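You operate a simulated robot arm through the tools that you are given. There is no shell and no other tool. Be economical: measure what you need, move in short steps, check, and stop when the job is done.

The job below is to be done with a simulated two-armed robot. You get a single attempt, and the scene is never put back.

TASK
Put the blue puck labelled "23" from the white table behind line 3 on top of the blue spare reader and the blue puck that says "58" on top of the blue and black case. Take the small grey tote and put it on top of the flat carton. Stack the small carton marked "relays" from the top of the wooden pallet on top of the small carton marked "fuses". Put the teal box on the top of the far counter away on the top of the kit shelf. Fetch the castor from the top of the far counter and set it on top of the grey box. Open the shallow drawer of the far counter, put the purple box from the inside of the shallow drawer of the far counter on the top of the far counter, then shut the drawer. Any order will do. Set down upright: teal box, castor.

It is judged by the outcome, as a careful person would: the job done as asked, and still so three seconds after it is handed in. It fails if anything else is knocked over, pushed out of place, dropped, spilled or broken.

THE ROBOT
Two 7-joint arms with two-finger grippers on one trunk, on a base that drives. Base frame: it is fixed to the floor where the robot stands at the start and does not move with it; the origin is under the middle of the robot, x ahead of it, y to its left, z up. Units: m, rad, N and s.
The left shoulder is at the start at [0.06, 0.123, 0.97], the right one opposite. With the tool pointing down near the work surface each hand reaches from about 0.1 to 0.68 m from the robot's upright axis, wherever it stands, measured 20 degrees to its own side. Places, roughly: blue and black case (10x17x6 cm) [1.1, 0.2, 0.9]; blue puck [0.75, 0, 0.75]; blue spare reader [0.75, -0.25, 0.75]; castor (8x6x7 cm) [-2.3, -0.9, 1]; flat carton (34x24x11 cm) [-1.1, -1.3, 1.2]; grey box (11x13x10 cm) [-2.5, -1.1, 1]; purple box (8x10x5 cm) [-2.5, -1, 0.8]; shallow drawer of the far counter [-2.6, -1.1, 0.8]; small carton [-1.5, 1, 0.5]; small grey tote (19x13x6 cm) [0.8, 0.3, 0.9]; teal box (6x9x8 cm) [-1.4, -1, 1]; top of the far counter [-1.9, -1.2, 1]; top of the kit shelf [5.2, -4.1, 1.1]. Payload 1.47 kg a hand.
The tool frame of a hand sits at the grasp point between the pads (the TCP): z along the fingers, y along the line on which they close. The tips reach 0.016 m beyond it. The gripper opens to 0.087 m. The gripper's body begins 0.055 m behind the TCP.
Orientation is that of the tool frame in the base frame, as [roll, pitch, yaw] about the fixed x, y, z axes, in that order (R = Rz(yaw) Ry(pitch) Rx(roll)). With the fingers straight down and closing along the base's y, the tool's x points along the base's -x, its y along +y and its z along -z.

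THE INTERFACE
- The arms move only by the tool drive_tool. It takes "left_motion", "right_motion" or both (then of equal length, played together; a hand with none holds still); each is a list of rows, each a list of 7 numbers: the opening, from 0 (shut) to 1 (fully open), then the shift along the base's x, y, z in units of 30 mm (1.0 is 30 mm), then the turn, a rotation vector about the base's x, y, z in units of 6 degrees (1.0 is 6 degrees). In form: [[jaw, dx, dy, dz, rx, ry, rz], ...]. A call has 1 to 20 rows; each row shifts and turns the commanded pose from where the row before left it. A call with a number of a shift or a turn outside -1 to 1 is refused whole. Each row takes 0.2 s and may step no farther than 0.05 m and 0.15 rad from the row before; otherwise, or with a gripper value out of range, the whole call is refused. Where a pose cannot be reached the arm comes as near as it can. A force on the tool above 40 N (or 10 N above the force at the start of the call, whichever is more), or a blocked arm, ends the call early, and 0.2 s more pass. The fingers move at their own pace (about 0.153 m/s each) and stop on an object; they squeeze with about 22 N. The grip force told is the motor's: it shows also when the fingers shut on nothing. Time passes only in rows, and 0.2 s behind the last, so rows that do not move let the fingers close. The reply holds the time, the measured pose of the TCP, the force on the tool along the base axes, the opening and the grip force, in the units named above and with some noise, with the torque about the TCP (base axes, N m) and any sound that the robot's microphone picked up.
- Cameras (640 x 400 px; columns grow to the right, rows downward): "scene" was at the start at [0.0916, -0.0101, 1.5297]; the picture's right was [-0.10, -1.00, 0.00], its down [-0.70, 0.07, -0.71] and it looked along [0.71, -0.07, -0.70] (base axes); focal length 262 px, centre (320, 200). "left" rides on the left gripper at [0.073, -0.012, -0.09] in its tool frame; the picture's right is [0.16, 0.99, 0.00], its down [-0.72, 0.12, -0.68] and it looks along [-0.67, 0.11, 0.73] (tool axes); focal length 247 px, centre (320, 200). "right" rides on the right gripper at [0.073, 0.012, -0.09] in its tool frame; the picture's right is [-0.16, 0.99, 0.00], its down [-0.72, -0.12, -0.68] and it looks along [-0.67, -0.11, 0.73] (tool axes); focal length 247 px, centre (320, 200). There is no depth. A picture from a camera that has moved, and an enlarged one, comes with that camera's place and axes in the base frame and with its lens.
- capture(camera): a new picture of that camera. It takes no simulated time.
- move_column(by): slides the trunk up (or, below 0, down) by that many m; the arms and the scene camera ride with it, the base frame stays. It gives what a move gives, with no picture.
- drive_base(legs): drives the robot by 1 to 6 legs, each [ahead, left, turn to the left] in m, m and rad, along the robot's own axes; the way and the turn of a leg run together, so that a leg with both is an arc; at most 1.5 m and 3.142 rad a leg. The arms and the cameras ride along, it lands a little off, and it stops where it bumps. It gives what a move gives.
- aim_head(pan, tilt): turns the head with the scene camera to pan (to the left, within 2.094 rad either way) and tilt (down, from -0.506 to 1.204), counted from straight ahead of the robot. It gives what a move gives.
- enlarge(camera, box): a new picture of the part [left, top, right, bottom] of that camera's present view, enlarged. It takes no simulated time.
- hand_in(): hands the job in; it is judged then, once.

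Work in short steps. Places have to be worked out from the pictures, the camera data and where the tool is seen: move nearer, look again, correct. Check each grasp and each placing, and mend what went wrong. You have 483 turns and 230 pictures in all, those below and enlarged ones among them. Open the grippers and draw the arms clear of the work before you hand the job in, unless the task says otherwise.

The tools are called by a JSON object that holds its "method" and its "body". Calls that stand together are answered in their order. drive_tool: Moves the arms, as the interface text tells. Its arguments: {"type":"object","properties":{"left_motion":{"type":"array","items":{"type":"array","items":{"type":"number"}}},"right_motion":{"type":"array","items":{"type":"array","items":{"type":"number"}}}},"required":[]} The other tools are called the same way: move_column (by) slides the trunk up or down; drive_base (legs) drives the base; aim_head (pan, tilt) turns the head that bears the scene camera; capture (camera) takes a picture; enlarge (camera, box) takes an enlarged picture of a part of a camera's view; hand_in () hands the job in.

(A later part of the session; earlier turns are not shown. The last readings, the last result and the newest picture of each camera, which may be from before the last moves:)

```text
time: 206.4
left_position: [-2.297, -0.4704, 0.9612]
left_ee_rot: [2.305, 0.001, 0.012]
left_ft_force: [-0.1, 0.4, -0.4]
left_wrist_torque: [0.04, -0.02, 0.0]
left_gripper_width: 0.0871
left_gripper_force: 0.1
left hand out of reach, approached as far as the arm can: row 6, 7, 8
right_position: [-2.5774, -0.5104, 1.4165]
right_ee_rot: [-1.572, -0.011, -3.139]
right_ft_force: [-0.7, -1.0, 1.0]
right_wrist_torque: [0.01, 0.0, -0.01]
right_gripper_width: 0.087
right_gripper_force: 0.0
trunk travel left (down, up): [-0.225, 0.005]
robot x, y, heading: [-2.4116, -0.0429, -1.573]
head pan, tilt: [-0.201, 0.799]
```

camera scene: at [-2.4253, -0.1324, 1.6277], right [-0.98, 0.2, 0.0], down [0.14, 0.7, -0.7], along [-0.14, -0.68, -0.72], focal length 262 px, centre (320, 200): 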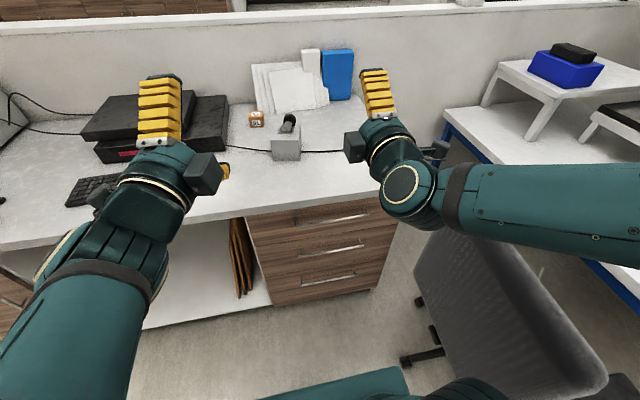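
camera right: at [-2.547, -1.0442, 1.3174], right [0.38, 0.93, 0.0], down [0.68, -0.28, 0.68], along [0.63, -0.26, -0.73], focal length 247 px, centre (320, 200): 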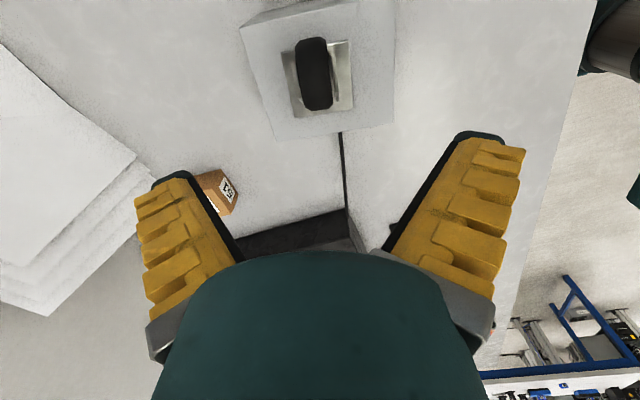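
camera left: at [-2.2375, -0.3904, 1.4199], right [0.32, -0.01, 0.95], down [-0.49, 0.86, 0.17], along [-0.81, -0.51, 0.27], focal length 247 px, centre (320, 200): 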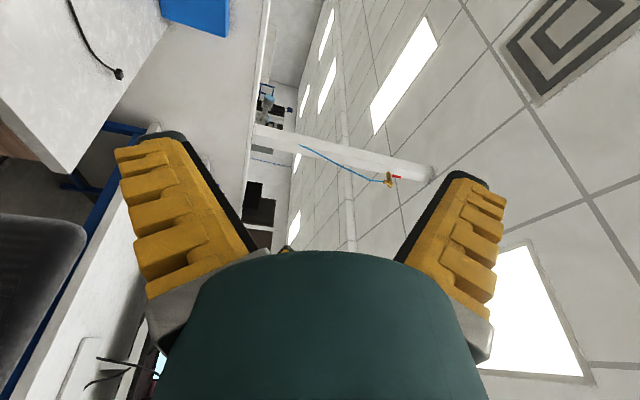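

{"method": "drive_tool", "body": {"left_motion": [[1, 0, -0.5, 0, 0, 0, 0], [1, 0, -0.5, 0, 0, 0, 0], [1, 0, -0.5, 0, 0, 0, 0], [1, 0, -0.5, 0, -1, 0, 0], [1, 0, -0.5, 0, -1, 0, 0], [1, 0, -0.5, 0, -1, 0, 0], [1, 0, -0.5, 0, -1, 0, 0], [1, 0, -0.5, 0, -1, 0, 0], [1, 0, 0, 0, -1, 0, 0], [1, 0, 0, 0, -1, 0, 0], [1, 0, 0, 0, 0, 0, 0]]}}

{"method": "capture", "body": {"camera": "scene"}}

{"method": "capture", "body": {"camera": "left"}}

```text
time: 208.8
left_position: [-2.2972, -0.5912, 0.9605]
left_ee_rot: [1.573, 0.012, 0.005]
left_ft_force: [0.7, 0.1, -0.6]
left_wrist_torque: [-0.02, 0.01, -0.01]
left_gripper_width: 0.087
left_gripper_force: 0.1
right_position: [-2.579, -0.5092, 1.4164]
right_ee_rot: [-1.572, -0.012, 3.141]
right_ft_force: [0.0, -0.9, 0.3]
right_wrist_torque: [0.01, 0.01, -0.03]
right_gripper_width: 0.0871
right_gripper_force: 0.1
trunk travel left (down, up): [-0.225, 0.005]
robot x, y, heading: [-2.411, -0.0438, -1.571]
head pan, tilt: [-0.201, 0.799]
```

```text
150 pictures are left
camera scene: at [-2.4253, -0.1321, 1.6278], right [-0.98, 0.2, 0.0], down [0.14, 0.7, -0.7], along [-0.14, -0.68, -0.72], focal length 262 px, centre (320, 200)
```

scene: 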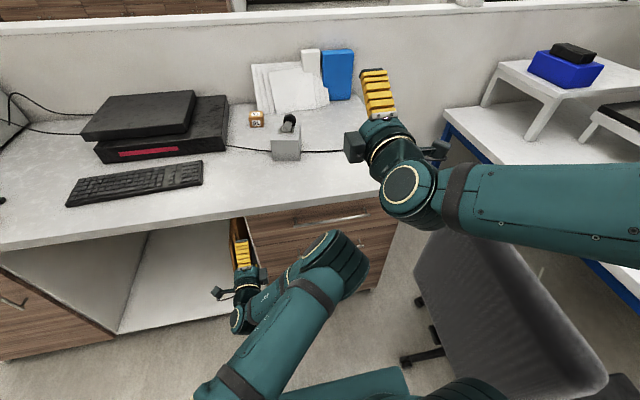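

```text
149 pictures are left
camera left: at [-2.2256, -0.5015, 0.9498], right [0.17, 0.0, 0.99], down [-0.73, 0.67, 0.12], along [-0.67, -0.74, 0.11], focal length 247 px, centre (320, 200)
```

left: 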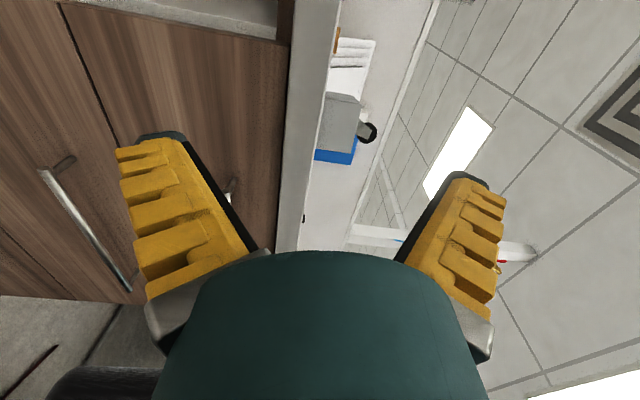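

The left hand now points forward. Move it to (−2.52, −0.60, 0.85), in front of the handle, and look.

{"method": "drive_tool", "body": {"left_motion": [[1, -0.9, 0, -0.46, 0, 0, 0], [1, -0.9, 0, -0.46, 0, 0, 0], [1, -0.9, 0, -0.46, 0, 0, 0], [1, -0.9, 0, -0.46, 0, 0, 0], [1, -0.9, 0, -0.46, 0, 0, 0], [1, -0.9, 0, -0.46, 0, 0, 0], [1, -0.9, 0, -0.46, 0, 0, 0], [1, -0.9, 0, -0.46, 0, 0, 0], [1, 0, 0, 0, 0, 0, 0]]}}

{"method": "capture", "body": {"camera": "left"}}

{"method": "enlarge", "body": {"camera": "scene", "box": [220, 170, 420, 295]}}

```text
time: 210.8
left_position: [-2.5119, -0.5941, 0.852]
left_ee_rot: [1.572, 0.01, 0.006]
left_ft_force: [-0.6, -0.6, 0.2]
left_wrist_torque: [0.01, -0.03, 0.0]
left_gripper_width: 0.0867
left_gripper_force: 0.1
right_position: [-2.5777, -0.5096, 1.4162]
right_ee_rot: [-1.571, -0.01, 3.141]
right_ft_force: [-0.2, 0.4, -0.2]
right_wrist_torque: [0.01, -0.02, 0.0]
right_gripper_width: 0.0867
right_gripper_force: 0.0
trunk travel left (down, up): [-0.225, 0.005]
robot x, y, heading: [-2.4075, -0.0417, -1.567]
head pan, tilt: [-0.201, 0.799]
```

```text
148 pictures are left
camera left: at [-2.4415, -0.5034, 0.8401], right [0.17, 0.0, 0.99], down [-0.73, 0.67, 0.13], along [-0.66, -0.74, 0.11], focal length 247 px, centre (320, 200)
```

left: 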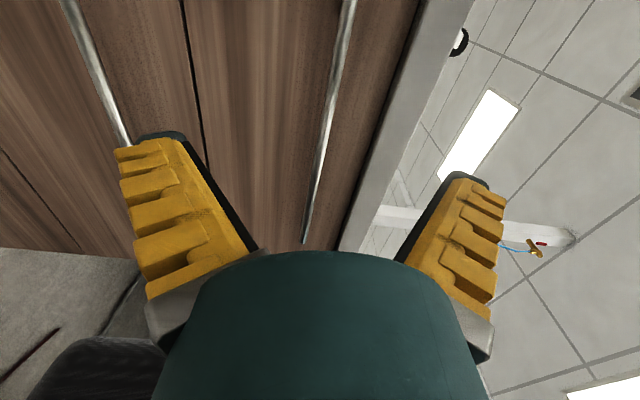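

```text
3.20 times, centred on (320, 232) of scene
camera zoom: at [-2.4249, -0.1323, 1.6278], right [-0.98, 0.2, 0.0], down [0.14, 0.7, -0.7], along [-0.14, -0.68, -0.72], focal length 837 px, centre (320, 96)
```

zoom: 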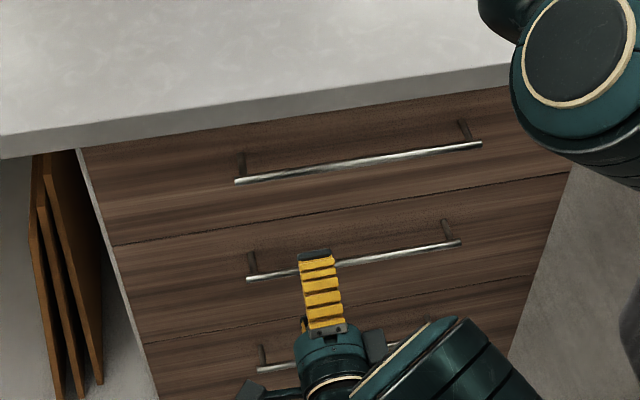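

Handle fixed at y≈−0.739, z≈0.863. Raise 1 cm, narrow the jaws a bit, advance until the bar is between the fingers, and close.

{"method": "drive_tool", "body": {"left_motion": [[0.6, 0, -0.3, 0.36, 0, 0, 0], [0.6, 0, -0.9, 0, 0, 0, 0], [0.6, 0, -0.9, 0, 0, 0, 0], [0.6, 0, -0.9, 0, 0, 0, 0], [0.6, 0, -0.9, 0, 0, 0, 0], [0.6, 0, 0, 0, 0, 0, 0]]}}

{"method": "capture", "body": {"camera": "left"}}

{"method": "enlarge", "body": {"camera": "scene", "box": [220, 170, 420, 295]}}

```text
time: 212.2
left_position: [-2.5131, -0.7093, 0.8623]
left_ee_rot: [1.575, 0.01, 0.008]
left_ft_force: [-1.0, -0.2, -0.7]
left_wrist_torque: [0.0, 0.03, 0.01]
left_gripper_width: 0.0574
left_gripper_force: 3.5
right_position: [-2.5786, -0.509, 1.418]
right_ee_rot: [-1.57, -0.008, 3.139]
right_ft_force: [-0.1, 0.6, 0.6]
right_wrist_torque: [-0.01, -0.03, 0.0]
right_gripper_width: 0.0869
right_gripper_force: 0.2
trunk travel left (down, up): [-0.225, 0.005]
robot x, y, heading: [-2.4068, -0.0436, -1.563]
head pan, tilt: [-0.201, 0.799]
```

```text
146 pictures are left
camera left: at [-2.4406, -0.6191, 0.8507], right [0.17, 0.0, 0.99], down [-0.73, 0.67, 0.12], along [-0.67, -0.74, 0.11], focal length 247 px, centre (320, 200)
```

left: 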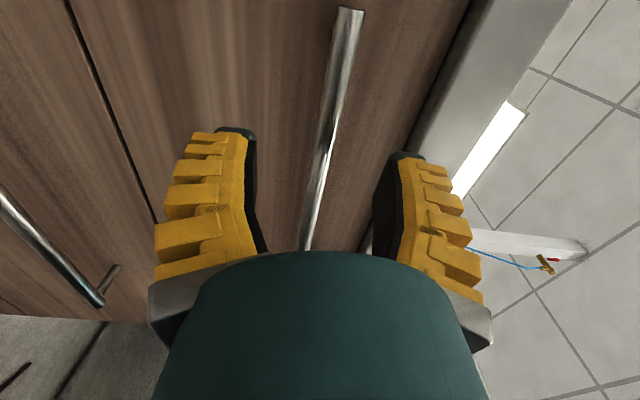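

```text
3.20 times, centred on (320, 232) of scene
camera zoom: at [-2.4255, -0.132, 1.6278], right [-0.98, 0.2, 0.0], down [0.14, 0.7, -0.7], along [-0.14, -0.68, -0.72], focal length 837 px, centre (320, 96)
```

zoom: 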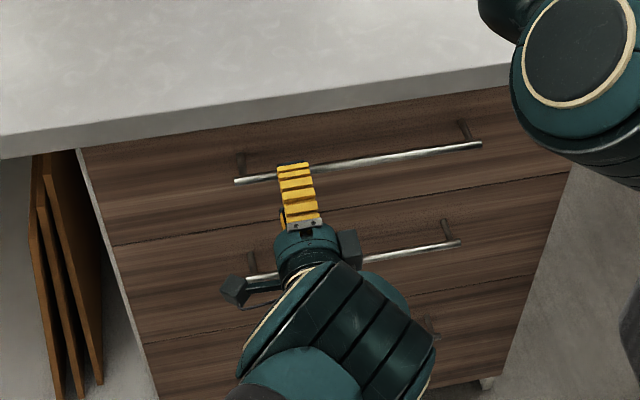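

The bar is between the fingers. Advance 2.8 cm and close.

{"method": "drive_tool", "body": {"left_motion": [[0.6, 0, -0.5, 0, 0, 0, 0], [0.6, 0, -0.45, 0, 0, 0, 0], [0, 0, 0, 0, 0, 0, 0], [0, 0, 0, 0, 0, 0, 0], [0, 0, 0, 0, 0, 0, 0]]}}

{"method": "capture", "body": {"camera": "left"}}

```text
time: 213.4
left_position: [-2.5124, -0.737, 0.8623]
left_ee_rot: [1.569, 0.013, 0.007]
left_ft_force: [3.6, 4.7, 11.2]
left_wrist_torque: [-0.11, -0.18, 0.09]
left_gripper_width: 0.0056
left_gripper_force: 30.4
right_position: [-2.5781, -0.5077, 1.417]
right_ee_rot: [-1.57, -0.009, -3.141]
right_ft_force: [-0.4, 0.3, -1.0]
right_wrist_torque: [-0.01, -0.01, -0.02]
right_gripper_width: 0.0872
right_gripper_force: 0.0
trunk travel left (down, up): [-0.225, 0.005]
robot x, y, heading: [-2.4099, -0.0407, -1.568]
head pan, tilt: [-0.201, 0.799]
```

```text
144 pictures are left
camera left: at [-2.4407, -0.6474, 0.852], right [0.17, 0.0, 0.99], down [-0.73, 0.67, 0.12], along [-0.66, -0.74, 0.12], focal length 247 px, centre (320, 200)
```

left: 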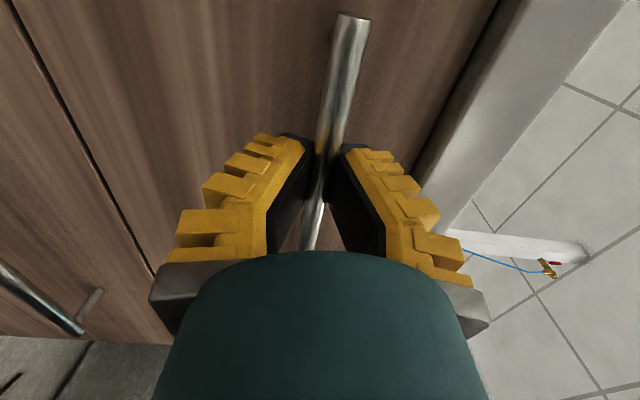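

Gripped. Pull gently 4 cm with the arm and see whether the drawer follows.

{"method": "drive_tool", "body": {"left_motion": [[0, 0, 0.3, 0, 0, 0, 0], [0, 0, 0.5, 0, 0, 0, 0], [0, 0, 0.5, 0, 0, 0, 0], [0, 0, 0, 0, 0, 0, 0]]}}

{"method": "capture", "body": {"camera": "left"}}

```text
time: 214.4
left_position: [-2.5126, -0.6993, 0.8628]
left_ee_rot: [1.569, 0.012, 0.006]
left_ft_force: [4.8, -0.4, 17.3]
left_wrist_torque: [-0.17, -0.19, 0.06]
left_gripper_width: 0.0062
left_gripper_force: 30.2
right_position: [-2.578, -0.5066, 1.4174]
right_ee_rot: [-1.571, -0.009, 3.141]
right_ft_force: [-0.9, 0.8, 1.1]
right_wrist_torque: [0.04, 0.0, 0.03]
right_gripper_width: 0.087
right_gripper_force: 0.1
trunk travel left (down, up): [-0.225, 0.005]
robot x, y, heading: [-2.4102, -0.0428, -1.569]
head pan, tilt: [-0.201, 0.799]
```

```text
143 pictures are left
camera left: at [-2.4408, -0.6088, 0.8518], right [0.17, 0.0, 0.99], down [-0.73, 0.68, 0.12], along [-0.66, -0.74, 0.12], focal length 247 px, centre (320, 200)
```

left: 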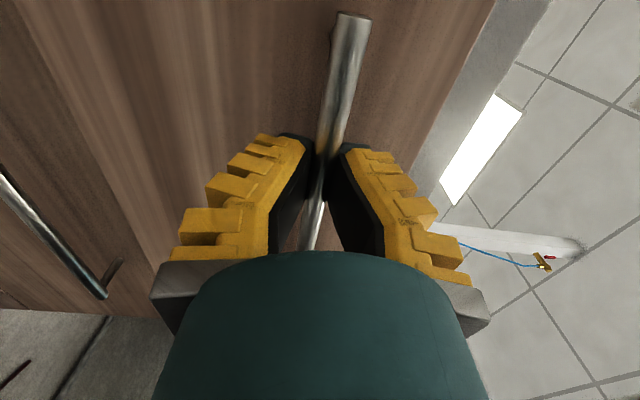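

The drawer follows. Ease the hand up 3 mm and back the base 0.28 m to draw it open.

{"method": "drive_tool", "body": {"left_motion": [[0, 0, 0, 0.1, 0, 0, 0], [0, 0, 0, 0, 0, 0, 0]]}}

{"method": "drive_base", "body": {"legs": [[-0.15, 0, 0]]}}

{"method": "capture", "body": {"camera": "scene"}}

```text
time: 215.0
left_position: [-2.512, -0.6987, 0.8633]
left_ee_rot: [1.575, 0.011, 0.008]
left_ft_force: [0.2, 0.0, 4.2]
left_wrist_torque: [-0.05, -0.17, 0.15]
left_gripper_width: 0.006
left_gripper_force: 30.3
right_position: [-2.5781, -0.5085, 1.4171]
right_ee_rot: [-1.57, -0.011, 3.141]
right_ft_force: [-0.3, -0.5, 0.0]
right_wrist_torque: [-0.01, -0.03, -0.04]
right_gripper_width: 0.0872
right_gripper_force: 0.0
trunk travel left (down, up): [-0.225, 0.005]
robot x, y, heading: [-2.406, -0.0415, -1.568]
head pan, tilt: [-0.201, 0.799]
```

```text
time: 216.4
left_position: [-2.5116, -0.5506, 0.8633]
left_ee_rot: [1.575, 0.012, 0.007]
left_ft_force: [1.5, 0.1, -6.9]
left_wrist_torque: [0.07, -0.11, -0.06]
left_gripper_width: 0.006
left_gripper_force: 30.3
right_position: [-2.5783, -0.3598, 1.4166]
right_ee_rot: [-1.572, -0.007, 3.141]
right_ft_force: [0.1, 0.8, 0.5]
right_wrist_torque: [-0.03, 0.0, 0.0]
right_gripper_width: 0.087
right_gripper_force: 0.0
trunk travel left (down, up): [-0.225, 0.005]
robot x, y, heading: [-2.4095, 0.1061, -1.567]
head pan, tilt: [-0.201, 0.799]
```

```text
142 pictures are left
camera scene: at [-2.4257, 0.0161, 1.6277], right [-0.98, 0.2, 0.0], down [0.14, 0.7, -0.7], along [-0.14, -0.68, -0.72], focal length 262 px, centre (320, 200)
```

scene: 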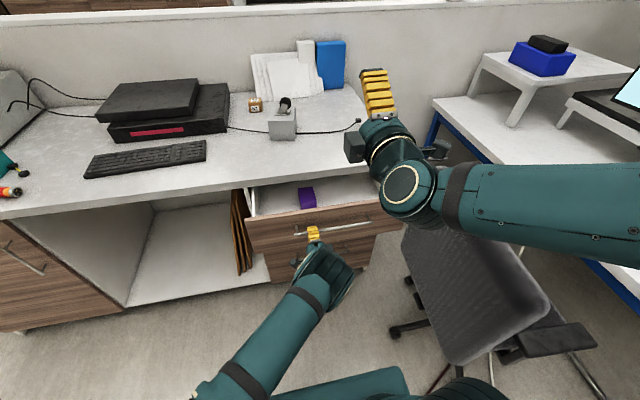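

Opening well; the purple box appears. Back another 0.12 m.

{"method": "drive_base", "body": {"legs": [[-0.12, 0, 0]]}}

{"method": "capture", "body": {"camera": "scene"}}

```text
time: 217.6
left_position: [-2.511, -0.4297, 0.8636]
left_ee_rot: [1.577, 0.011, 0.009]
left_ft_force: [-8.6, -0.3, -4.7]
left_wrist_torque: [0.06, -0.09, -0.3]
left_gripper_width: 0.0061
left_gripper_force: 29.3
right_position: [-2.5791, -0.2397, 1.4168]
right_ee_rot: [-1.572, -0.007, -3.139]
right_ft_force: [-0.2, 0.3, 0.3]
right_wrist_torque: [0.04, 0.03, -0.01]
right_gripper_width: 0.0867
right_gripper_force: 0.1
trunk travel left (down, up): [-0.225, 0.005]
robot x, y, heading: [-2.4104, 0.2259, -1.566]
head pan, tilt: [-0.201, 0.799]
```

```text
141 pictures are left
camera scene: at [-2.4271, 0.1372, 1.6277], right [-0.98, 0.19, 0.0], down [0.14, 0.7, -0.7], along [-0.14, -0.68, -0.72], focal length 262 px, centre (320, 200)
```

scene: 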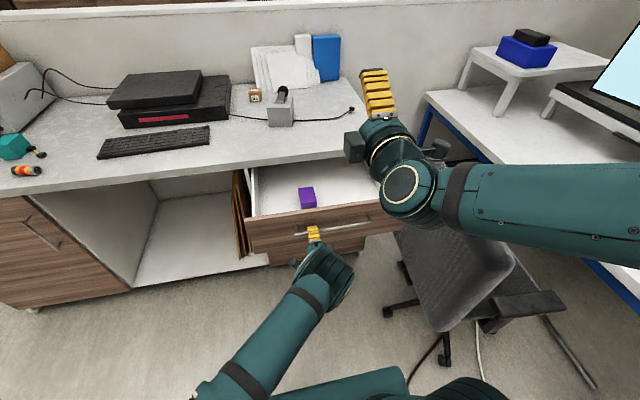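

The box is at about (−2.53, −0.645) in the open drawer. Release the handle, back off, and raise the left hand aside.

{"method": "drive_tool", "body": {"left_motion": [[0.7, 0, 0, 0, 0, 0, 0], [0.7, 0, 0, 0, 0, 0, 0], [0.7, 0, 0.6, 0, 0, 0, 0], [0.7, 0, 0.8, 0, 0, 0, 0], [0.7, 0.4, 0, 1, 0, 0, 0], [0.7, 0.8, 0, 1, 0, 0, 0], [0.7, 0.8, 0, 1, 0, 0, 0], [0.7, 0.8, 0, 1, 0, 0, 0], [0.7, 0.8, 0, 1, 0, 0, 0], [0.7, 0.8, 0, 1, 0, 0, 0], [0.7, 0.8, 0, 1, 0, 0, 0], [0.7, 0, 0, 0.7, 0, 0, 0], [0.7, 0, 0, 0, 0, 0, 0]]}}

{"method": "capture", "body": {"camera": "scene"}}

```text
time: 220.4
left_position: [-2.3571, -0.3881, 1.096]
left_ee_rot: [1.577, 0.011, 0.008]
left_ft_force: [-0.6, -0.3, 0.5]
left_wrist_torque: [0.02, 0.02, 0.01]
left_gripper_width: 0.0655
left_gripper_force: 3.1
right_position: [-2.5781, -0.2408, 1.4161]
right_ee_rot: [-1.572, -0.008, -3.14]
right_ft_force: [-0.5, 0.3, -0.5]
right_wrist_torque: [0.02, 0.01, -0.02]
right_gripper_width: 0.087
right_gripper_force: 0.0
trunk travel left (down, up): [-0.225, 0.005]
robot x, y, heading: [-2.4122, 0.2262, -1.564]
head pan, tilt: [-0.201, 0.799]
```

```text
140 pictures are left
camera scene: at [-2.4256, 0.1368, 1.6277], right [-0.98, 0.19, 0.0], down [0.14, 0.7, -0.7], along [-0.14, -0.68, -0.72], focal length 262 px, centre (320, 200)
```

scene: 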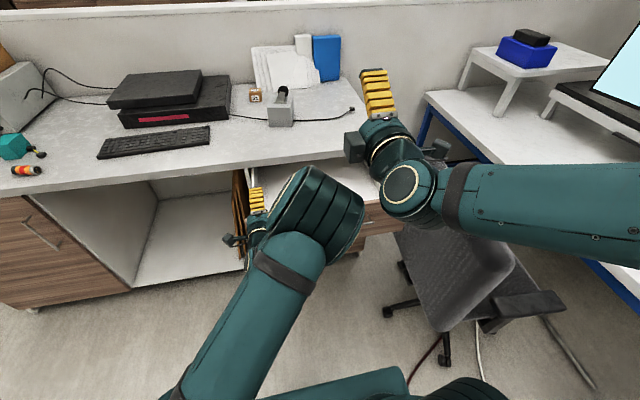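

The left elbow sits in the middle. Move the left hand further left and turn it back down so its elbow swings out.

{"method": "drive_tool", "body": {"left_motion": [[0.7, 0.9, 0, 0, 1, 0, 0], [0.7, 0.9, 0, 0, 1, 0, 0], [0.7, 0.9, 0, 0, 1, 0, 0], [0.7, 0.9, 0, 0, 1, 0, 0], [0.7, 0.9, 0, 0, 1, 0, 0], [0.7, 0.9, 0, 0, 1, 0, 0], [0.7, 0.5, 0, 0.3, 1, 0, 0], [0.7, 0, 0.3, 0.3, 1, 0, 0], [0.7, 0, 0.3, 0.3, 1, 0, 0], [0.7, 0, 0.3, 0.3, 1, 0, 0], [0.7, 0, 0.3, 0.3, 1, 0, 0], [0.7, 0, 0.3, 0.3, 1, 0, 0], [0.7, 0, 0.3, 0.3, 1, 0, 0], [0.7, 0, 0.3, 0.3, 1, 0, 0], [0.7, 0, 0, 0, 1, 0, 0], [0.7, 0, 0, 0, 0, 0, 0]]}}

{"method": "capture", "body": {"camera": "scene"}}

```text
time: 223.8
left_position: [-2.178, -0.3234, 1.1675]
left_ee_rot: [-3.138, -0.01, 0.011]
left_ft_force: [-0.6, 0.2, -0.3]
left_wrist_torque: [0.01, -0.01, -0.01]
left_gripper_width: 0.0652
left_gripper_force: 3.5
right_position: [-2.5779, -0.2397, 1.4164]
right_ee_rot: [-1.57, -0.009, 3.141]
right_ft_force: [-0.3, -0.5, -1.0]
right_wrist_torque: [0.01, 0.0, -0.02]
right_gripper_width: 0.0871
right_gripper_force: 0.1
trunk travel left (down, up): [-0.225, 0.005]
robot x, y, heading: [-2.4094, 0.2257, -1.567]
head pan, tilt: [-0.201, 0.799]
```

```text
139 pictures are left
camera scene: at [-2.4259, 0.138, 1.6278], right [-0.98, 0.19, 0.0], down [0.14, 0.7, -0.7], along [-0.14, -0.68, -0.72], focal length 262 px, centre (320, 200)
```

scene: 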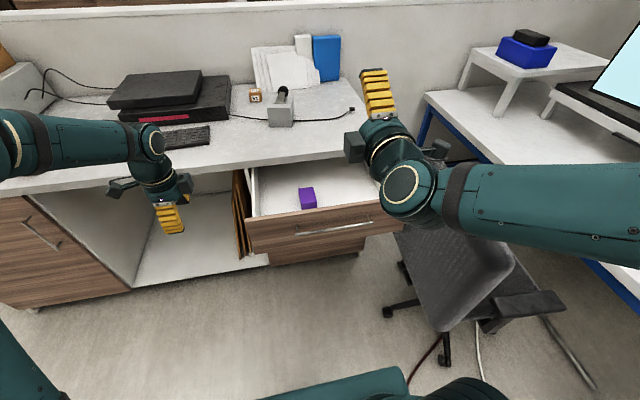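

Turn the right hand back to pointing down, and enlarge the purple box for its pose.

{"method": "drive_tool", "body": {"right_motion": [[1, 0, 0, 0, 1, 0, 0], [1, 0, 0, 0, 1, 0, 0], [1, 0, 0, 0, 1, 0, 0], [1, 0, 0, 0, 1, 0, 0], [1, 0, 0, 0, 1, 0, 0], [1, 0, 0, 0, 1, 0, 0], [1, 0, 0, 0, 1, 0, 0], [1, 0, 0, 0, 1, 0, 0], [1, 0, 0, 0, 1, 0, 0], [1, 0, 0, 0, 1, 0, 0], [1, 0, 0, 0, 1, 0, 0], [1, 0, 0, 0, 1, 0, 0], [1, 0, 0, 0, 1, 0, 0], [1, 0, 0, 0, 1, 0, 0], [1, 0, 0, 0, 1, 0, 0], [1, 0, 0, 0, 0, 0, 0]]}}

{"method": "enlarge", "body": {"camera": "scene", "box": [240, 150, 400, 250]}}

```text
time: 227.2
left_position: [-2.1783, -0.3246, 1.1665]
left_ee_rot: [-3.14, -0.01, 0.009]
left_ft_force: [-0.1, 0.7, 0.0]
left_wrist_torque: [-0.02, 0.01, 0.02]
left_gripper_width: 0.0656
left_gripper_force: 2.8
right_position: [-2.5784, -0.238, 1.416]
right_ee_rot: [3.139, 0.001, -3.131]
right_ft_force: [0.0, -1.0, 0.8]
right_wrist_torque: [0.01, -0.07, 0.0]
right_gripper_width: 0.087
right_gripper_force: 0.1
right hand out of reach, approached as far as the arm can: row 4
trunk travel left (down, up): [-0.225, 0.005]
robot x, y, heading: [-2.409, 0.2274, -1.571]
head pan, tilt: [-0.201, 0.799]
```

```text
4.00 times, centred on (320, 200) of scene
camera zoom: at [-2.4262, 0.138, 1.6278], right [-0.98, 0.19, 0.0], down [0.14, 0.7, -0.7], along [-0.14, -0.68, -0.72], focal length 1046 px, centre (320, 200)
```

zoom: 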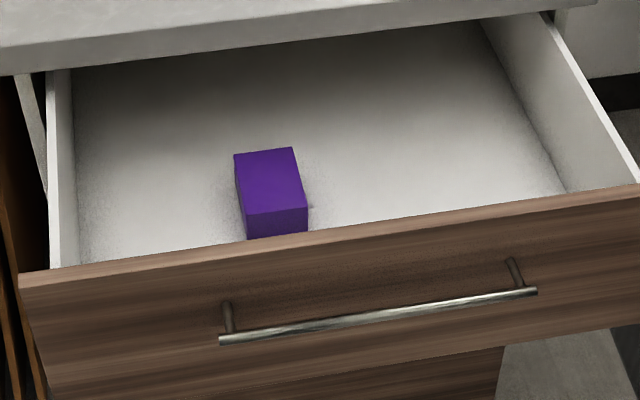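

Box ≈6.3 × 9.3 cm, nearly square to the axes, centre ≈(−2.534, −0.655). Drive 0.3 m ahead and turn the right hand 90° so it closes along x.

{"method": "drive_base", "body": {"legs": [[0.3, 0, 0]]}}

{"method": "drive_tool", "body": {"right_motion": [[1, 0, 0, -0.6, 0, 0, -1], [1, 0, 0, -0.6, 0, 0, -1], [1, 0, 0, -0.6, 0, 0, -1], [1, 0, 0, -0.6, 0, 0, -1], [1, 0, 0, -0.6, 0, 0, -1], [1, 0, -0.3, -0.6, 0, 0, -1], [1, 0, -0.4, -0.6, 0, 0, -1], [1, 0.2, -0.4, -0.6, 0, 0, -1], [1, 0.2, -0.4, -0.6, 0, 0, -1], [1, 0.2, -0.4, -0.6, 0, 0, -1], [1, 0.2, -0.4, -0.6, 0, 0, -1], [1, 0.2, -0.4, -0.6, 0, 0, -1], [1, 0.2, -0.3, -0.6, 0, 0, -1], [1, 0.2, -0.3, -0.6, 0, 0, -1], [1, 0, 0, 0, 0, 0, -0.9], [1, 0, 0, 0, 0, 0, 0]]}}

{"method": "capture", "body": {"camera": "right"}}

{"method": "capture", "body": {"camera": "scene"}}

```text
time: 229.3
left_position: [-2.1768, -0.6286, 1.1662]
left_ee_rot: [-3.138, -0.009, 0.011]
left_ft_force: [-0.3, 0.3, 0.4]
left_wrist_torque: [0.02, 0.03, 0.02]
left_gripper_width: 0.0656
left_gripper_force: 2.8
right_position: [-2.5758, -0.5451, 1.4168]
right_ee_rot: [3.14, 0.002, -3.134]
right_ft_force: [-0.1, 0.1, -1.3]
right_wrist_torque: [0.0, 0.0, -0.01]
right_gripper_width: 0.087
right_gripper_force: 0.1
trunk travel left (down, up): [-0.225, 0.005]
robot x, y, heading: [-2.4075, -0.0751, -1.566]
head pan, tilt: [-0.201, 0.799]
```

```text
time: 232.7
left_position: [-2.1773, -0.6299, 1.1672]
left_ee_rot: [-3.136, -0.008, 0.012]
left_ft_force: [-0.4, -0.2, -0.6]
left_wrist_torque: [0.01, 0.01, -0.01]
left_gripper_width: 0.0653
left_gripper_force: 3.7
right_position: [-2.5349, -0.6435, 1.1641]
right_ee_rot: [3.141, 0.002, 1.59]
right_ft_force: [0.0, -0.9, 0.0]
right_wrist_torque: [-0.04, -0.02, -0.02]
right_gripper_width: 0.0868
right_gripper_force: 0.1
trunk travel left (down, up): [-0.225, 0.005]
robot x, y, heading: [-2.4089, -0.0775, -1.567]
head pan, tilt: [-0.201, 0.799]
```

```text
137 pictures are left
camera right: at [-2.5242, -0.5708, 1.2537], right [0.99, -0.14, 0.0], down [-0.1, -0.72, 0.68], along [-0.09, -0.68, -0.73], focal length 247 px, centre (320, 200)
```

right: 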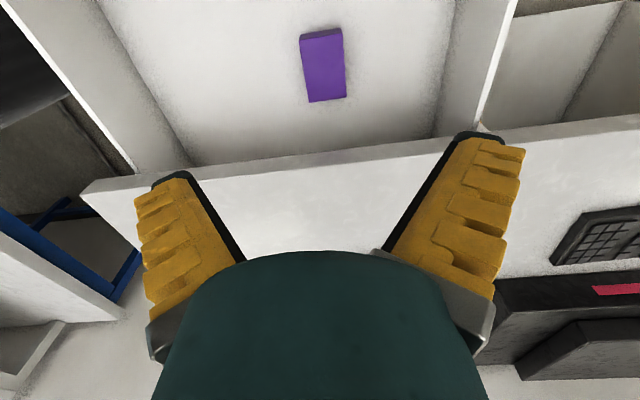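

```text
136 pictures are left
camera scene: at [-2.4245, -0.1673, 1.6277], right [-0.98, 0.2, 0.0], down [0.14, 0.7, -0.7], along [-0.14, -0.68, -0.72], focal length 262 px, centre (320, 200)
```

scene: 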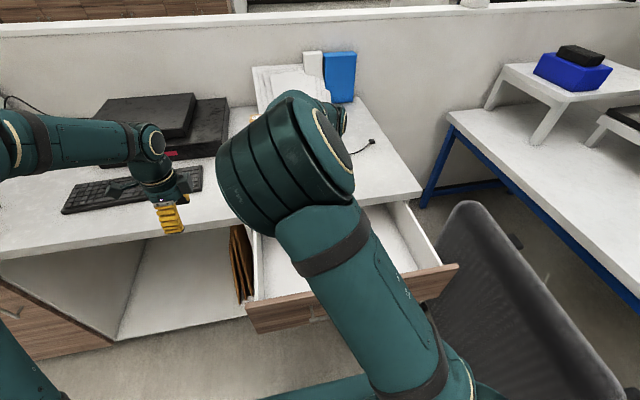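

Box top z≈0.79, centre (−2.533, −0.693). I'll take it slightly forward of centre (y −0.682) to stay clear of the counter edge. Lower to 0.90 and check.

{"method": "drive_tool", "body": {"right_motion": [[1, 0, -0.65, 0, 0, 0, -0.2], [1, 0, -0.63, -0.8, 0, 0, 0], [1, 0, 0, -1, 0, 0, 0], [1, 0, 0, -1, 0, 0, 0], [1, 0, 0, -1, 0, 0, 0], [1, 0, 0, -1, 0, 0, 0], [1, 0, 0, -1, 0, 0, 0], [1, 0, 0, -1, 0, 0, 0], [1, 0, 0, -1, 0, 0, 0], [1, 0, 0, -1, 0, 0, 0], [1, 0, 0, 0, 0, 0, 0]]}}

{"method": "capture", "body": {"camera": "right"}}

```text
time: 235.1
left_position: [-2.1775, -0.6295, 1.1658]
left_ee_rot: [-3.136, -0.009, 0.01]
left_ft_force: [0.0, 0.7, -0.4]
left_wrist_torque: [0.0, -0.01, 0.01]
left_gripper_width: 0.0655
left_gripper_force: 3.2
right_position: [-2.5041, -0.6271, 0.9526]
right_ee_rot: [-3.141, 0.003, 1.57]
right_ft_force: [0.8, 0.4, 0.1]
right_wrist_torque: [0.01, -0.01, -0.03]
right_gripper_width: 0.0869
right_gripper_force: 0.0
right hand out of reach, approached as far as the arm can: row 4, 5, 6, 7, 8, 9, 10
trunk travel left (down, up): [-0.225, 0.005]
robot x, y, heading: [-2.4087, -0.0779, -1.566]
head pan, tilt: [-0.201, 0.799]
```

```text
135 pictures are left
camera right: at [-2.4915, -0.5554, 1.0422], right [0.99, -0.16, 0.0], down [-0.12, -0.72, 0.68], along [-0.11, -0.67, -0.73], focal length 247 px, centre (320, 200)
```

right: 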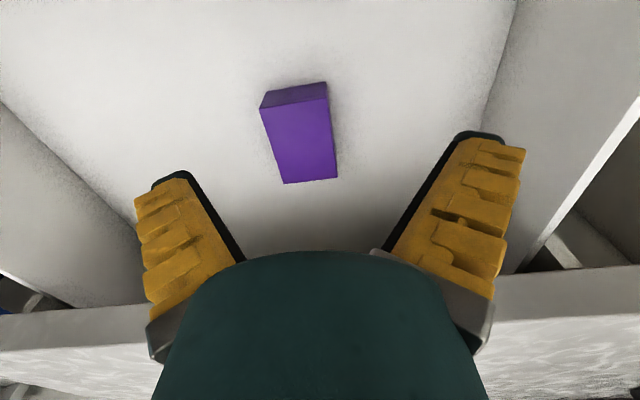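

Out of reach because the trunk is up. Raise the hand a little, lower the column 0.17 m, and retry.

{"method": "drive_tool", "body": {"right_motion": [[1, 0, 0, 1, 0, 0, 0], [1, 0, 0, 1, 0, 0, 0], [1, 0, 0, 1, 0, 0, 0], [1, 0, 0, 1, 0, 0, 0], [1, 0, 0, 1, 0, 0, 0], [1, 0, 0, 1, 0, 0, 0], [1, 0, 0, 1, 0, 0, 0], [1, 0, 0, 0, 0, 0, 0]]}}

{"method": "move_column", "body": {"by": -0.17}}

{"method": "capture", "body": {"camera": "right"}}

```text
time: 236.9
left_position: [-2.1776, -0.6288, 1.167]
left_ee_rot: [-3.136, -0.008, 0.011]
left_ft_force: [0.3, -0.9, 0.2]
left_wrist_torque: [0.01, -0.03, -0.03]
left_gripper_width: 0.0653
left_gripper_force: 3.6
right_position: [-2.5034, -0.6276, 1.1647]
right_ee_rot: [3.141, 0.002, 1.569]
right_ft_force: [0.3, -0.1, 0.9]
right_wrist_torque: [-0.01, -0.01, 0.04]
right_gripper_width: 0.0871
right_gripper_force: 0.1
trunk travel left (down, up): [-0.225, 0.005]
robot x, y, heading: [-2.4081, -0.0762, -1.562]
head pan, tilt: [-0.201, 0.799]
```

```text
time: 238.8
left_position: [-2.1768, -0.6305, 0.9966]
left_ee_rot: [-3.138, -0.009, 0.011]
left_ft_force: [-0.1, -0.3, -0.3]
left_wrist_torque: [0.01, -0.02, 0.03]
left_gripper_width: 0.0655
left_gripper_force: 3.3
right_position: [-2.5032, -0.6279, 0.9944]
right_ee_rot: [3.139, 0.002, 1.57]
right_ft_force: [0.3, -0.3, 0.7]
right_wrist_torque: [0.01, -0.02, 0.03]
right_gripper_width: 0.087
right_gripper_force: 0.1
trunk travel left (down, up): [-0.055, 0.175]
robot x, y, heading: [-2.408, -0.0738, -1.562]
head pan, tilt: [-0.201, 0.799]
```

```text
134 pictures are left
camera right: at [-2.4911, -0.5559, 1.0841], right [0.99, -0.16, 0.0], down [-0.12, -0.72, 0.68], along [-0.11, -0.67, -0.73], focal length 247 px, centre (320, 200)
```

right: 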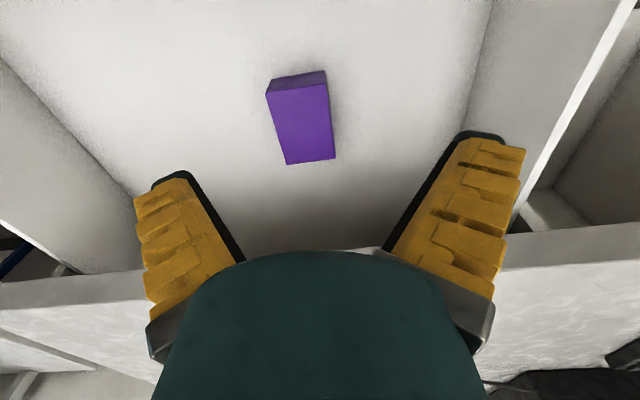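

Box centre (−2.534, −0.696) again. Shift over it and go down to z≈0.84 first.

{"method": "drive_tool", "body": {"right_motion": [[1, -0.5, -0.95, 0, 0, 0, 0], [1, -0.5, -0.95, -0.5, 0, 0, 0], [1, 0, -0.1, -0.9, 0, 0, 0], [1, 0, 0, -0.9, 0, 0, 0], [1, 0, 0, -0.9, 0, 0, 0], [1, 0, 0, -0.9, 0, 0, 0], [1, 0, 0, -0.9, 0, 0, 0], [1, 0, 0, 0, 0, 0, 0]]}}

{"method": "capture", "body": {"camera": "right"}}

{"method": "capture", "body": {"camera": "scene"}}

```text
time: 240.6
left_position: [-2.1764, -0.6284, 0.9965]
left_ee_rot: [-3.136, -0.009, 0.01]
left_ft_force: [-0.1, 1.1, 0.3]
left_wrist_torque: [0.03, -0.02, -0.01]
left_gripper_width: 0.0654
left_gripper_force: 2.7
right_position: [-2.517, -0.6735, 0.8721]
right_ee_rot: [3.14, 0.003, 1.568]
right_ft_force: [-0.5, -0.2, -0.5]
right_wrist_torque: [0.02, 0.04, -0.02]
right_gripper_width: 0.087
right_gripper_force: 0.0
right hand out of reach, approached as far as the arm can: row 3, 4, 5, 6, 7
trunk travel left (down, up): [-0.055, 0.175]
robot x, y, heading: [-2.4115, -0.0765, -1.57]
head pan, tilt: [-0.201, 0.799]
```

```text
133 pictures are left
camera right: at [-2.5045, -0.6011, 0.9618], right [0.99, -0.16, 0.0], down [-0.12, -0.72, 0.68], along [-0.11, -0.67, -0.73], focal length 247 px, centre (320, 200)
```

right: 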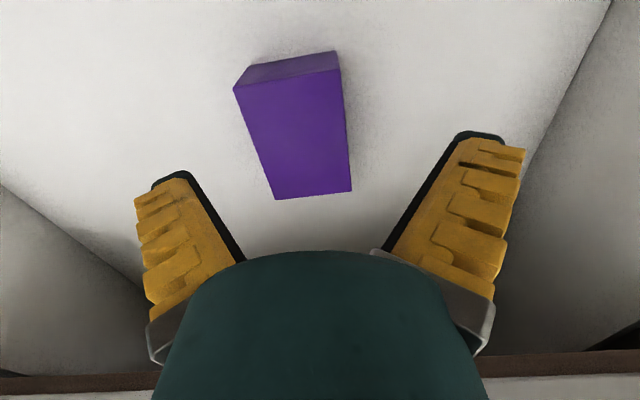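

```text
132 pictures are left
camera scene: at [-2.4246, -0.167, 1.4578], right [-0.98, 0.2, 0.0], down [0.14, 0.7, -0.7], along [-0.14, -0.68, -0.72], focal length 262 px, centre (320, 200)
```

scene: 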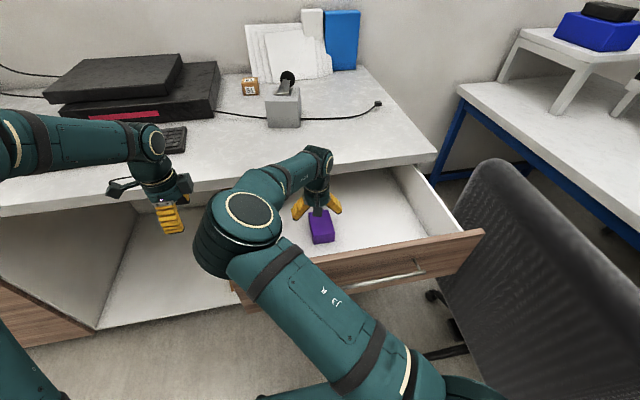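

Still short by a few cm. Lift and draw the hand back, drive 5 cm closer (handle still clear), lower the column a bit more, and retry.

{"method": "drive_tool", "body": {"right_motion": [[1, 0, 0.5, 1, 0, 0, 0], [1, 0, 0.8, 1, 0, 0, 0], [1, 0, 0.8, 1, 0, 0, 0], [1, 0, 0, 1, 0, 0, 0], [1, 0, 0, 0.5, 0, 0, 0], [1, 0, 0, 0, 0, 0, 0]]}}

{"method": "drive_base", "body": {"legs": [[0.045, 0, 0]]}}

{"method": "move_column", "body": {"by": -0.05}}

```text
time: 242.0
left_position: [-2.1776, -0.6297, 0.9975]
left_ee_rot: [-3.136, -0.008, 0.01]
left_ft_force: [0.1, 0.1, 0.1]
left_wrist_torque: [0.02, -0.05, 0.0]
left_gripper_width: 0.0654
left_gripper_force: 2.5
right_position: [-2.5144, -0.6102, 1.0098]
right_ee_rot: [3.141, 0.001, 1.569]
right_ft_force: [0.0, -0.7, 0.5]
right_wrist_torque: [0.0, 0.02, 0.0]
right_gripper_width: 0.0868
right_gripper_force: 0.0
trunk travel left (down, up): [-0.055, 0.175]
robot x, y, heading: [-2.4078, -0.0737, -1.572]
head pan, tilt: [-0.201, 0.799]
```

```text
time: 242.9
left_position: [-2.1757, -0.6734, 0.9971]
left_ee_rot: [-3.136, -0.01, 0.01]
left_ft_force: [-0.3, -0.6, -1.6]
left_wrist_torque: [0.03, -0.04, 0.03]
left_gripper_width: 0.0653
left_gripper_force: 2.7
right_position: [-2.5141, -0.6534, 1.0083]
right_ee_rot: [3.139, 0.0, 1.571]
right_ft_force: [-0.3, -1.0, 0.3]
right_wrist_torque: [0.05, 0.0, 0.0]
right_gripper_width: 0.087
right_gripper_force: 0.1
trunk travel left (down, up): [-0.055, 0.175]
robot x, y, heading: [-2.4049, -0.1172, -1.563]
head pan, tilt: [-0.201, 0.799]
```

```text
time: 243.8
left_position: [-2.1769, -0.673, 0.9479]
left_ee_rot: [-3.138, -0.008, 0.01]
left_ft_force: [0.3, 0.2, 0.1]
left_wrist_torque: [-0.01, 0.02, -0.03]
left_gripper_width: 0.0654
left_gripper_force: 3.4
right_position: [-2.5139, -0.6521, 0.9598]
right_ee_rot: [3.139, 0.003, 1.572]
right_ft_force: [1.1, -0.4, 0.2]
right_wrist_torque: [0.01, -0.02, 0.0]
right_gripper_width: 0.087
right_gripper_force: 0.0
trunk travel left (down, up): [-0.005, 0.225]
robot x, y, heading: [-2.4105, -0.1182, -1.564]
head pan, tilt: [-0.201, 0.799]
```

{"method": "drive_tool", "body": {"right_motion": [[1, -0.35, -0.55, -0.5, 0, 0, 0], [1, -0.32, -0.55, -0.7, 0, 0, 0], [1, 0, 0, -0.9, 0, 0, 0], [1, 0, 0, -0.9, 0, 0, 0], [1, 0, 0, -0.9, 0, 0, 0], [1, 0, 0, 0, 0, 0, 0]]}}

{"method": "capture", "body": {"camera": "right"}}

```text
time: 245.2
left_position: [-2.1777, -0.6745, 0.9466]
left_ee_rot: [-3.136, -0.01, 0.011]
left_ft_force: [-0.1, -0.2, 0.0]
left_wrist_torque: [0.03, -0.01, 0.0]
left_gripper_width: 0.0652
left_gripper_force: 3.3
right_position: [-2.534, -0.687, 0.8421]
right_ee_rot: [-3.141, 0.003, 1.572]
right_ft_force: [-0.2, -0.4, 0.0]
right_wrist_torque: [0.0, -0.01, 0.0]
right_gripper_width: 0.0873
right_gripper_force: 0.1
trunk travel left (down, up): [-0.005, 0.225]
robot x, y, heading: [-2.4102, -0.1198, -1.566]
head pan, tilt: [-0.201, 0.799]
```

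```text
131 pictures are left
camera right: at [-2.5232, -0.6147, 0.9316], right [0.99, -0.16, 0.0], down [-0.12, -0.72, 0.68], along [-0.11, -0.67, -0.73], focal length 247 px, centre (320, 200)
```

right: 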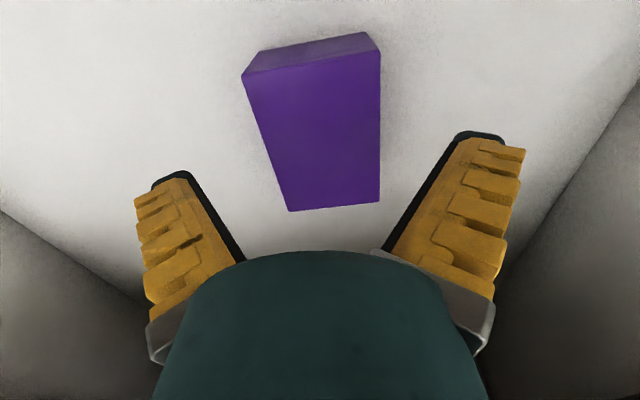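

Fingers straddle the box evenly (width ≈7 cm). Descend to 0.775 and close.

{"method": "drive_tool", "body": {"right_motion": [[1, 0, 0, -0.8, 0, 0, 0], [1, 0, 0, -0.8, 0, 0, 0], [1, 0, 0, -0.6, 0, 0, 0], [1, 0, 0, 0, 0, 0, 0], [0, 0, 0, 0, 0, 0, 0], [0, 0, 0, 0, 0, 0, 0], [0, 0, 0, 0, 0, 0, 0]]}}

{"method": "capture", "body": {"camera": "right"}}

```text
time: 246.8
left_position: [-2.1776, -0.6725, 0.9467]
left_ee_rot: [-3.137, -0.008, 0.011]
left_ft_force: [1.2, -0.7, 0.1]
left_wrist_torque: [0.01, -0.01, 0.02]
left_gripper_width: 0.0656
left_gripper_force: 3.0
right_position: [-2.5338, -0.6824, 0.7782]
right_ee_rot: [-3.141, 0.004, 1.569]
right_ft_force: [-0.2, -0.8, 0.3]
right_wrist_torque: [-0.15, -0.03, -0.07]
right_gripper_width: 0.0784
right_gripper_force: 22.5
right hand out of reach, approached as far as the arm can: row 3
trunk travel left (down, up): [-0.005, 0.225]
robot x, y, heading: [-2.4099, -0.117, -1.564]
head pan, tilt: [-0.201, 0.799]
```

```text
130 pictures are left
camera right: at [-2.5217, -0.6109, 0.8676], right [0.99, -0.16, 0.0], down [-0.12, -0.72, 0.68], along [-0.11, -0.67, -0.73], focal length 247 px, centre (320, 200)
```

right: 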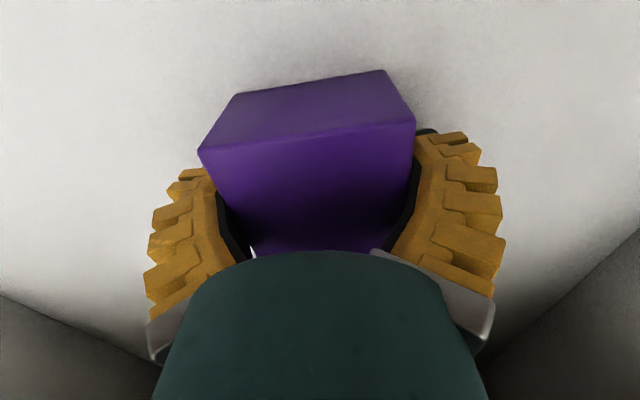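

Gripped at 7.8 cm. Lift straight up.

{"method": "drive_tool", "body": {"right_motion": [[0, 0, 0, 0.5, 0, 0, 0], [0, 0, 0.1, 0.9, 0, 0, 0], [0, 0, 0.1, 0.9, 0, 0, 0], [0, 0, 0.1, 0.9, 0, 0, 0], [0, 0, 0, 0, 0, 0, 0]]}}

{"method": "capture", "body": {"camera": "right"}}

{"method": "capture", "body": {"camera": "scene"}}

```text
time: 248.1
left_position: [-2.1761, -0.6729, 0.9474]
left_ee_rot: [-3.135, -0.009, 0.01]
left_ft_force: [0.1, 0.0, -0.4]
left_wrist_torque: [0.0, 0.04, -0.02]
left_gripper_width: 0.0654
left_gripper_force: 3.3
right_position: [-2.533, -0.6736, 0.8745]
right_ee_rot: [3.138, 0.0, 1.569]
right_ft_force: [0.9, -0.1, -2.0]
right_wrist_torque: [0.03, -0.05, 0.0]
right_gripper_width: 0.0714
right_gripper_force: 21.9
trunk travel left (down, up): [-0.005, 0.225]
robot x, y, heading: [-2.408, -0.119, -1.563]
head pan, tilt: [-0.201, 0.799]
```

```text
129 pictures are left
camera right: at [-2.5217, -0.6026, 0.9643], right [0.99, -0.16, 0.0], down [-0.12, -0.72, 0.68], along [-0.11, -0.67, -0.73], focal length 247 px, centre (320, 200)
```

right: 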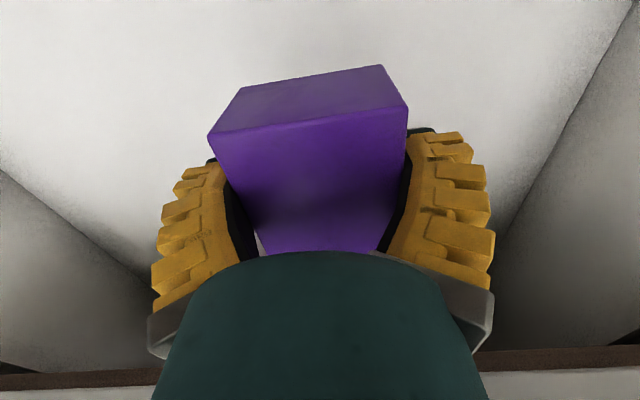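

```text
128 pictures are left
camera scene: at [-2.4243, -0.2107, 1.4077], right [-0.98, 0.19, 0.0], down [0.14, 0.7, -0.7], along [-0.14, -0.68, -0.72], focal length 262 px, centre (320, 200)
```

scene: 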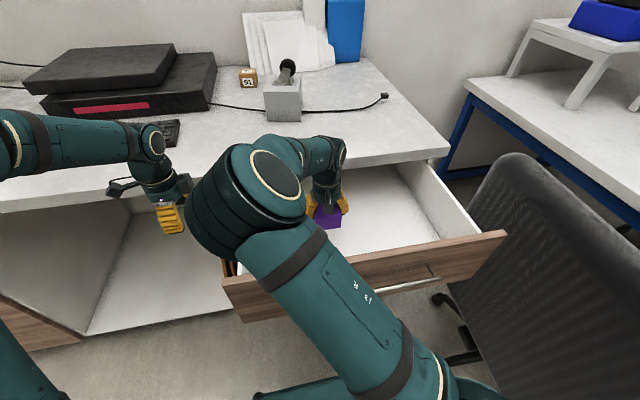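

The box is held. Raise it clear of the drawer and counter, raise the column, and rotate the hand back so the right elbow swings outward (I'll need the left arm to shut the drawer).

{"method": "drive_tool", "body": {"right_motion": [[0, 0, 0.1, 1, 0, 0, 0], [0, 0, 0.2, 1, 0, 0, 0], [0, 0, 0.3, 1, 0, 0, 0], [0, 0, 0.3, 1, 0, 0, 0], [0, 0, 0.3, 1, 0, 0, 0], [0, 0, 0.3, 1, 0, 0, 0], [0, 0, 0.3, 1, 0, 0, 0]]}}

{"method": "move_column", "body": {"by": 0.22}}

{"method": "drive_base", "body": {"legs": [[-0.345, 0, 0]]}}

{"method": "drive_tool", "body": {"right_motion": [[0, -0.3, 0.3, 0.4, 0, 0, 1], [0, -0.3, 0.3, 0.4, 0, 0, 1], [0, -0.3, 0.3, 0.4, 0, 0, 1], [0, -0.3, 0.3, 0.4, 0, 0, 1], [0, -0.3, 0.3, 0.4, 0, 0, 1], [0, 0, 0, 0, 0, 0, 1], [0, 0, 0, 0, 0, 0, 1], [0, 0, 0, 0, 0, 0, 1], [0, 0, 0, 0, 0, 0, 1], [0, 0, 0, 0, 0, 0, 1], [0, 0, 0, 0, 0, 0, 1], [0, 0, 0, 0, 0, 0, 1], [0, 0, 0, 0, 0, 0, 1], [0, 0, 0, 0, 0, 0, 1], [0, 0, 0, 0, 0, 0, 1]]}}

{"method": "capture", "body": {"camera": "scene"}}

```text
time: 249.7
left_position: [-2.1777, -0.673, 0.9475]
left_ee_rot: [-3.138, -0.009, 0.011]
left_ft_force: [-0.4, -0.2, -0.1]
left_wrist_torque: [0.0, 0.0, -0.01]
left_gripper_width: 0.0654
left_gripper_force: 3.0
right_position: [-2.5329, -0.6203, 1.084]
right_ee_rot: [3.14, 0.002, 1.571]
right_ft_force: [-0.8, 0.5, -1.4]
right_wrist_torque: [0.03, -0.04, -0.02]
right_gripper_width: 0.0716
right_gripper_force: 21.7
trunk travel left (down, up): [-0.005, 0.225]
robot x, y, heading: [-2.4089, -0.122, -1.563]
head pan, tilt: [-0.201, 0.799]
```

```text
time: 252.0
left_position: [-2.1768, -0.6744, 1.166]
left_ee_rot: [-3.136, -0.01, 0.01]
left_ft_force: [0.8, 0.8, -0.4]
left_wrist_torque: [0.0, 0.02, 0.01]
left_gripper_width: 0.0653
left_gripper_force: 3.1
right_position: [-2.5326, -0.6209, 1.3031]
right_ee_rot: [3.139, 0.002, 1.569]
right_ft_force: [0.4, 0.0, -3.0]
right_wrist_torque: [0.05, -0.01, -0.02]
right_gripper_width: 0.0713
right_gripper_force: 22.2
trunk travel left (down, up): [-0.225, 0.005]
robot x, y, heading: [-2.4105, -0.1216, -1.566]
head pan, tilt: [-0.201, 0.799]
```

```text
time: 254.2
left_position: [-2.1798, -0.3321, 1.1672]
left_ee_rot: [-3.135, -0.008, 0.008]
left_ft_force: [-0.6, 0.5, -0.2]
left_wrist_torque: [-0.01, -0.02, 0.01]
left_gripper_width: 0.0652
left_gripper_force: 3.0
right_position: [-2.5354, -0.2793, 1.3038]
right_ee_rot: [3.139, 0.001, 1.566]
right_ft_force: [0.2, 0.7, -1.3]
right_wrist_torque: [0.0, 0.01, 0.0]
right_gripper_width: 0.0714
right_gripper_force: 21.7
trunk travel left (down, up): [-0.225, 0.005]
robot x, y, heading: [-2.4094, 0.2203, -1.569]
head pan, tilt: [-0.201, 0.799]
```

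```text
time: 257.4
left_position: [-2.1798, -0.3328, 1.1668]
left_ee_rot: [-3.136, -0.009, 0.008]
left_ft_force: [0.2, -0.9, 0.0]
left_wrist_torque: [0.02, 0.03, 0.03]
left_gripper_width: 0.0652
left_gripper_force: 3.4
right_position: [-2.5805, -0.2351, 1.3633]
right_ee_rot: [3.14, 0.001, 3.139]
right_ft_force: [-0.8, -0.2, -2.2]
right_wrist_torque: [0.01, 0.0, 0.02]
right_gripper_width: 0.0715
right_gripper_force: 21.9
trunk travel left (down, up): [-0.225, 0.005]
robot x, y, heading: [-2.4093, 0.2205, -1.572]
head pan, tilt: [-0.201, 0.799]
```

```text
127 pictures are left
camera scene: at [-2.4257, 0.1297, 1.6277], right [-0.98, 0.2, 0.0], down [0.14, 0.7, -0.7], along [-0.14, -0.68, -0.72], focal length 262 px, centre (320, 200)
```

scene: 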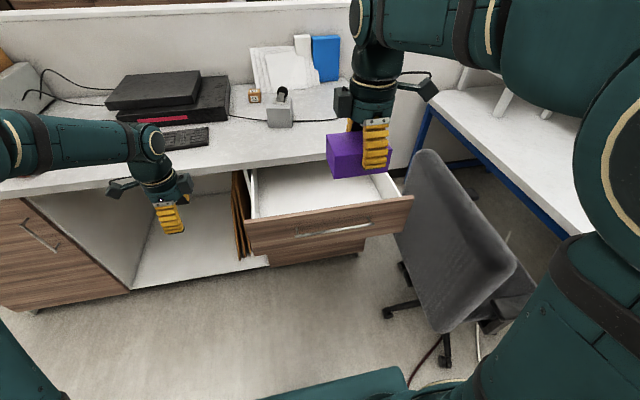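

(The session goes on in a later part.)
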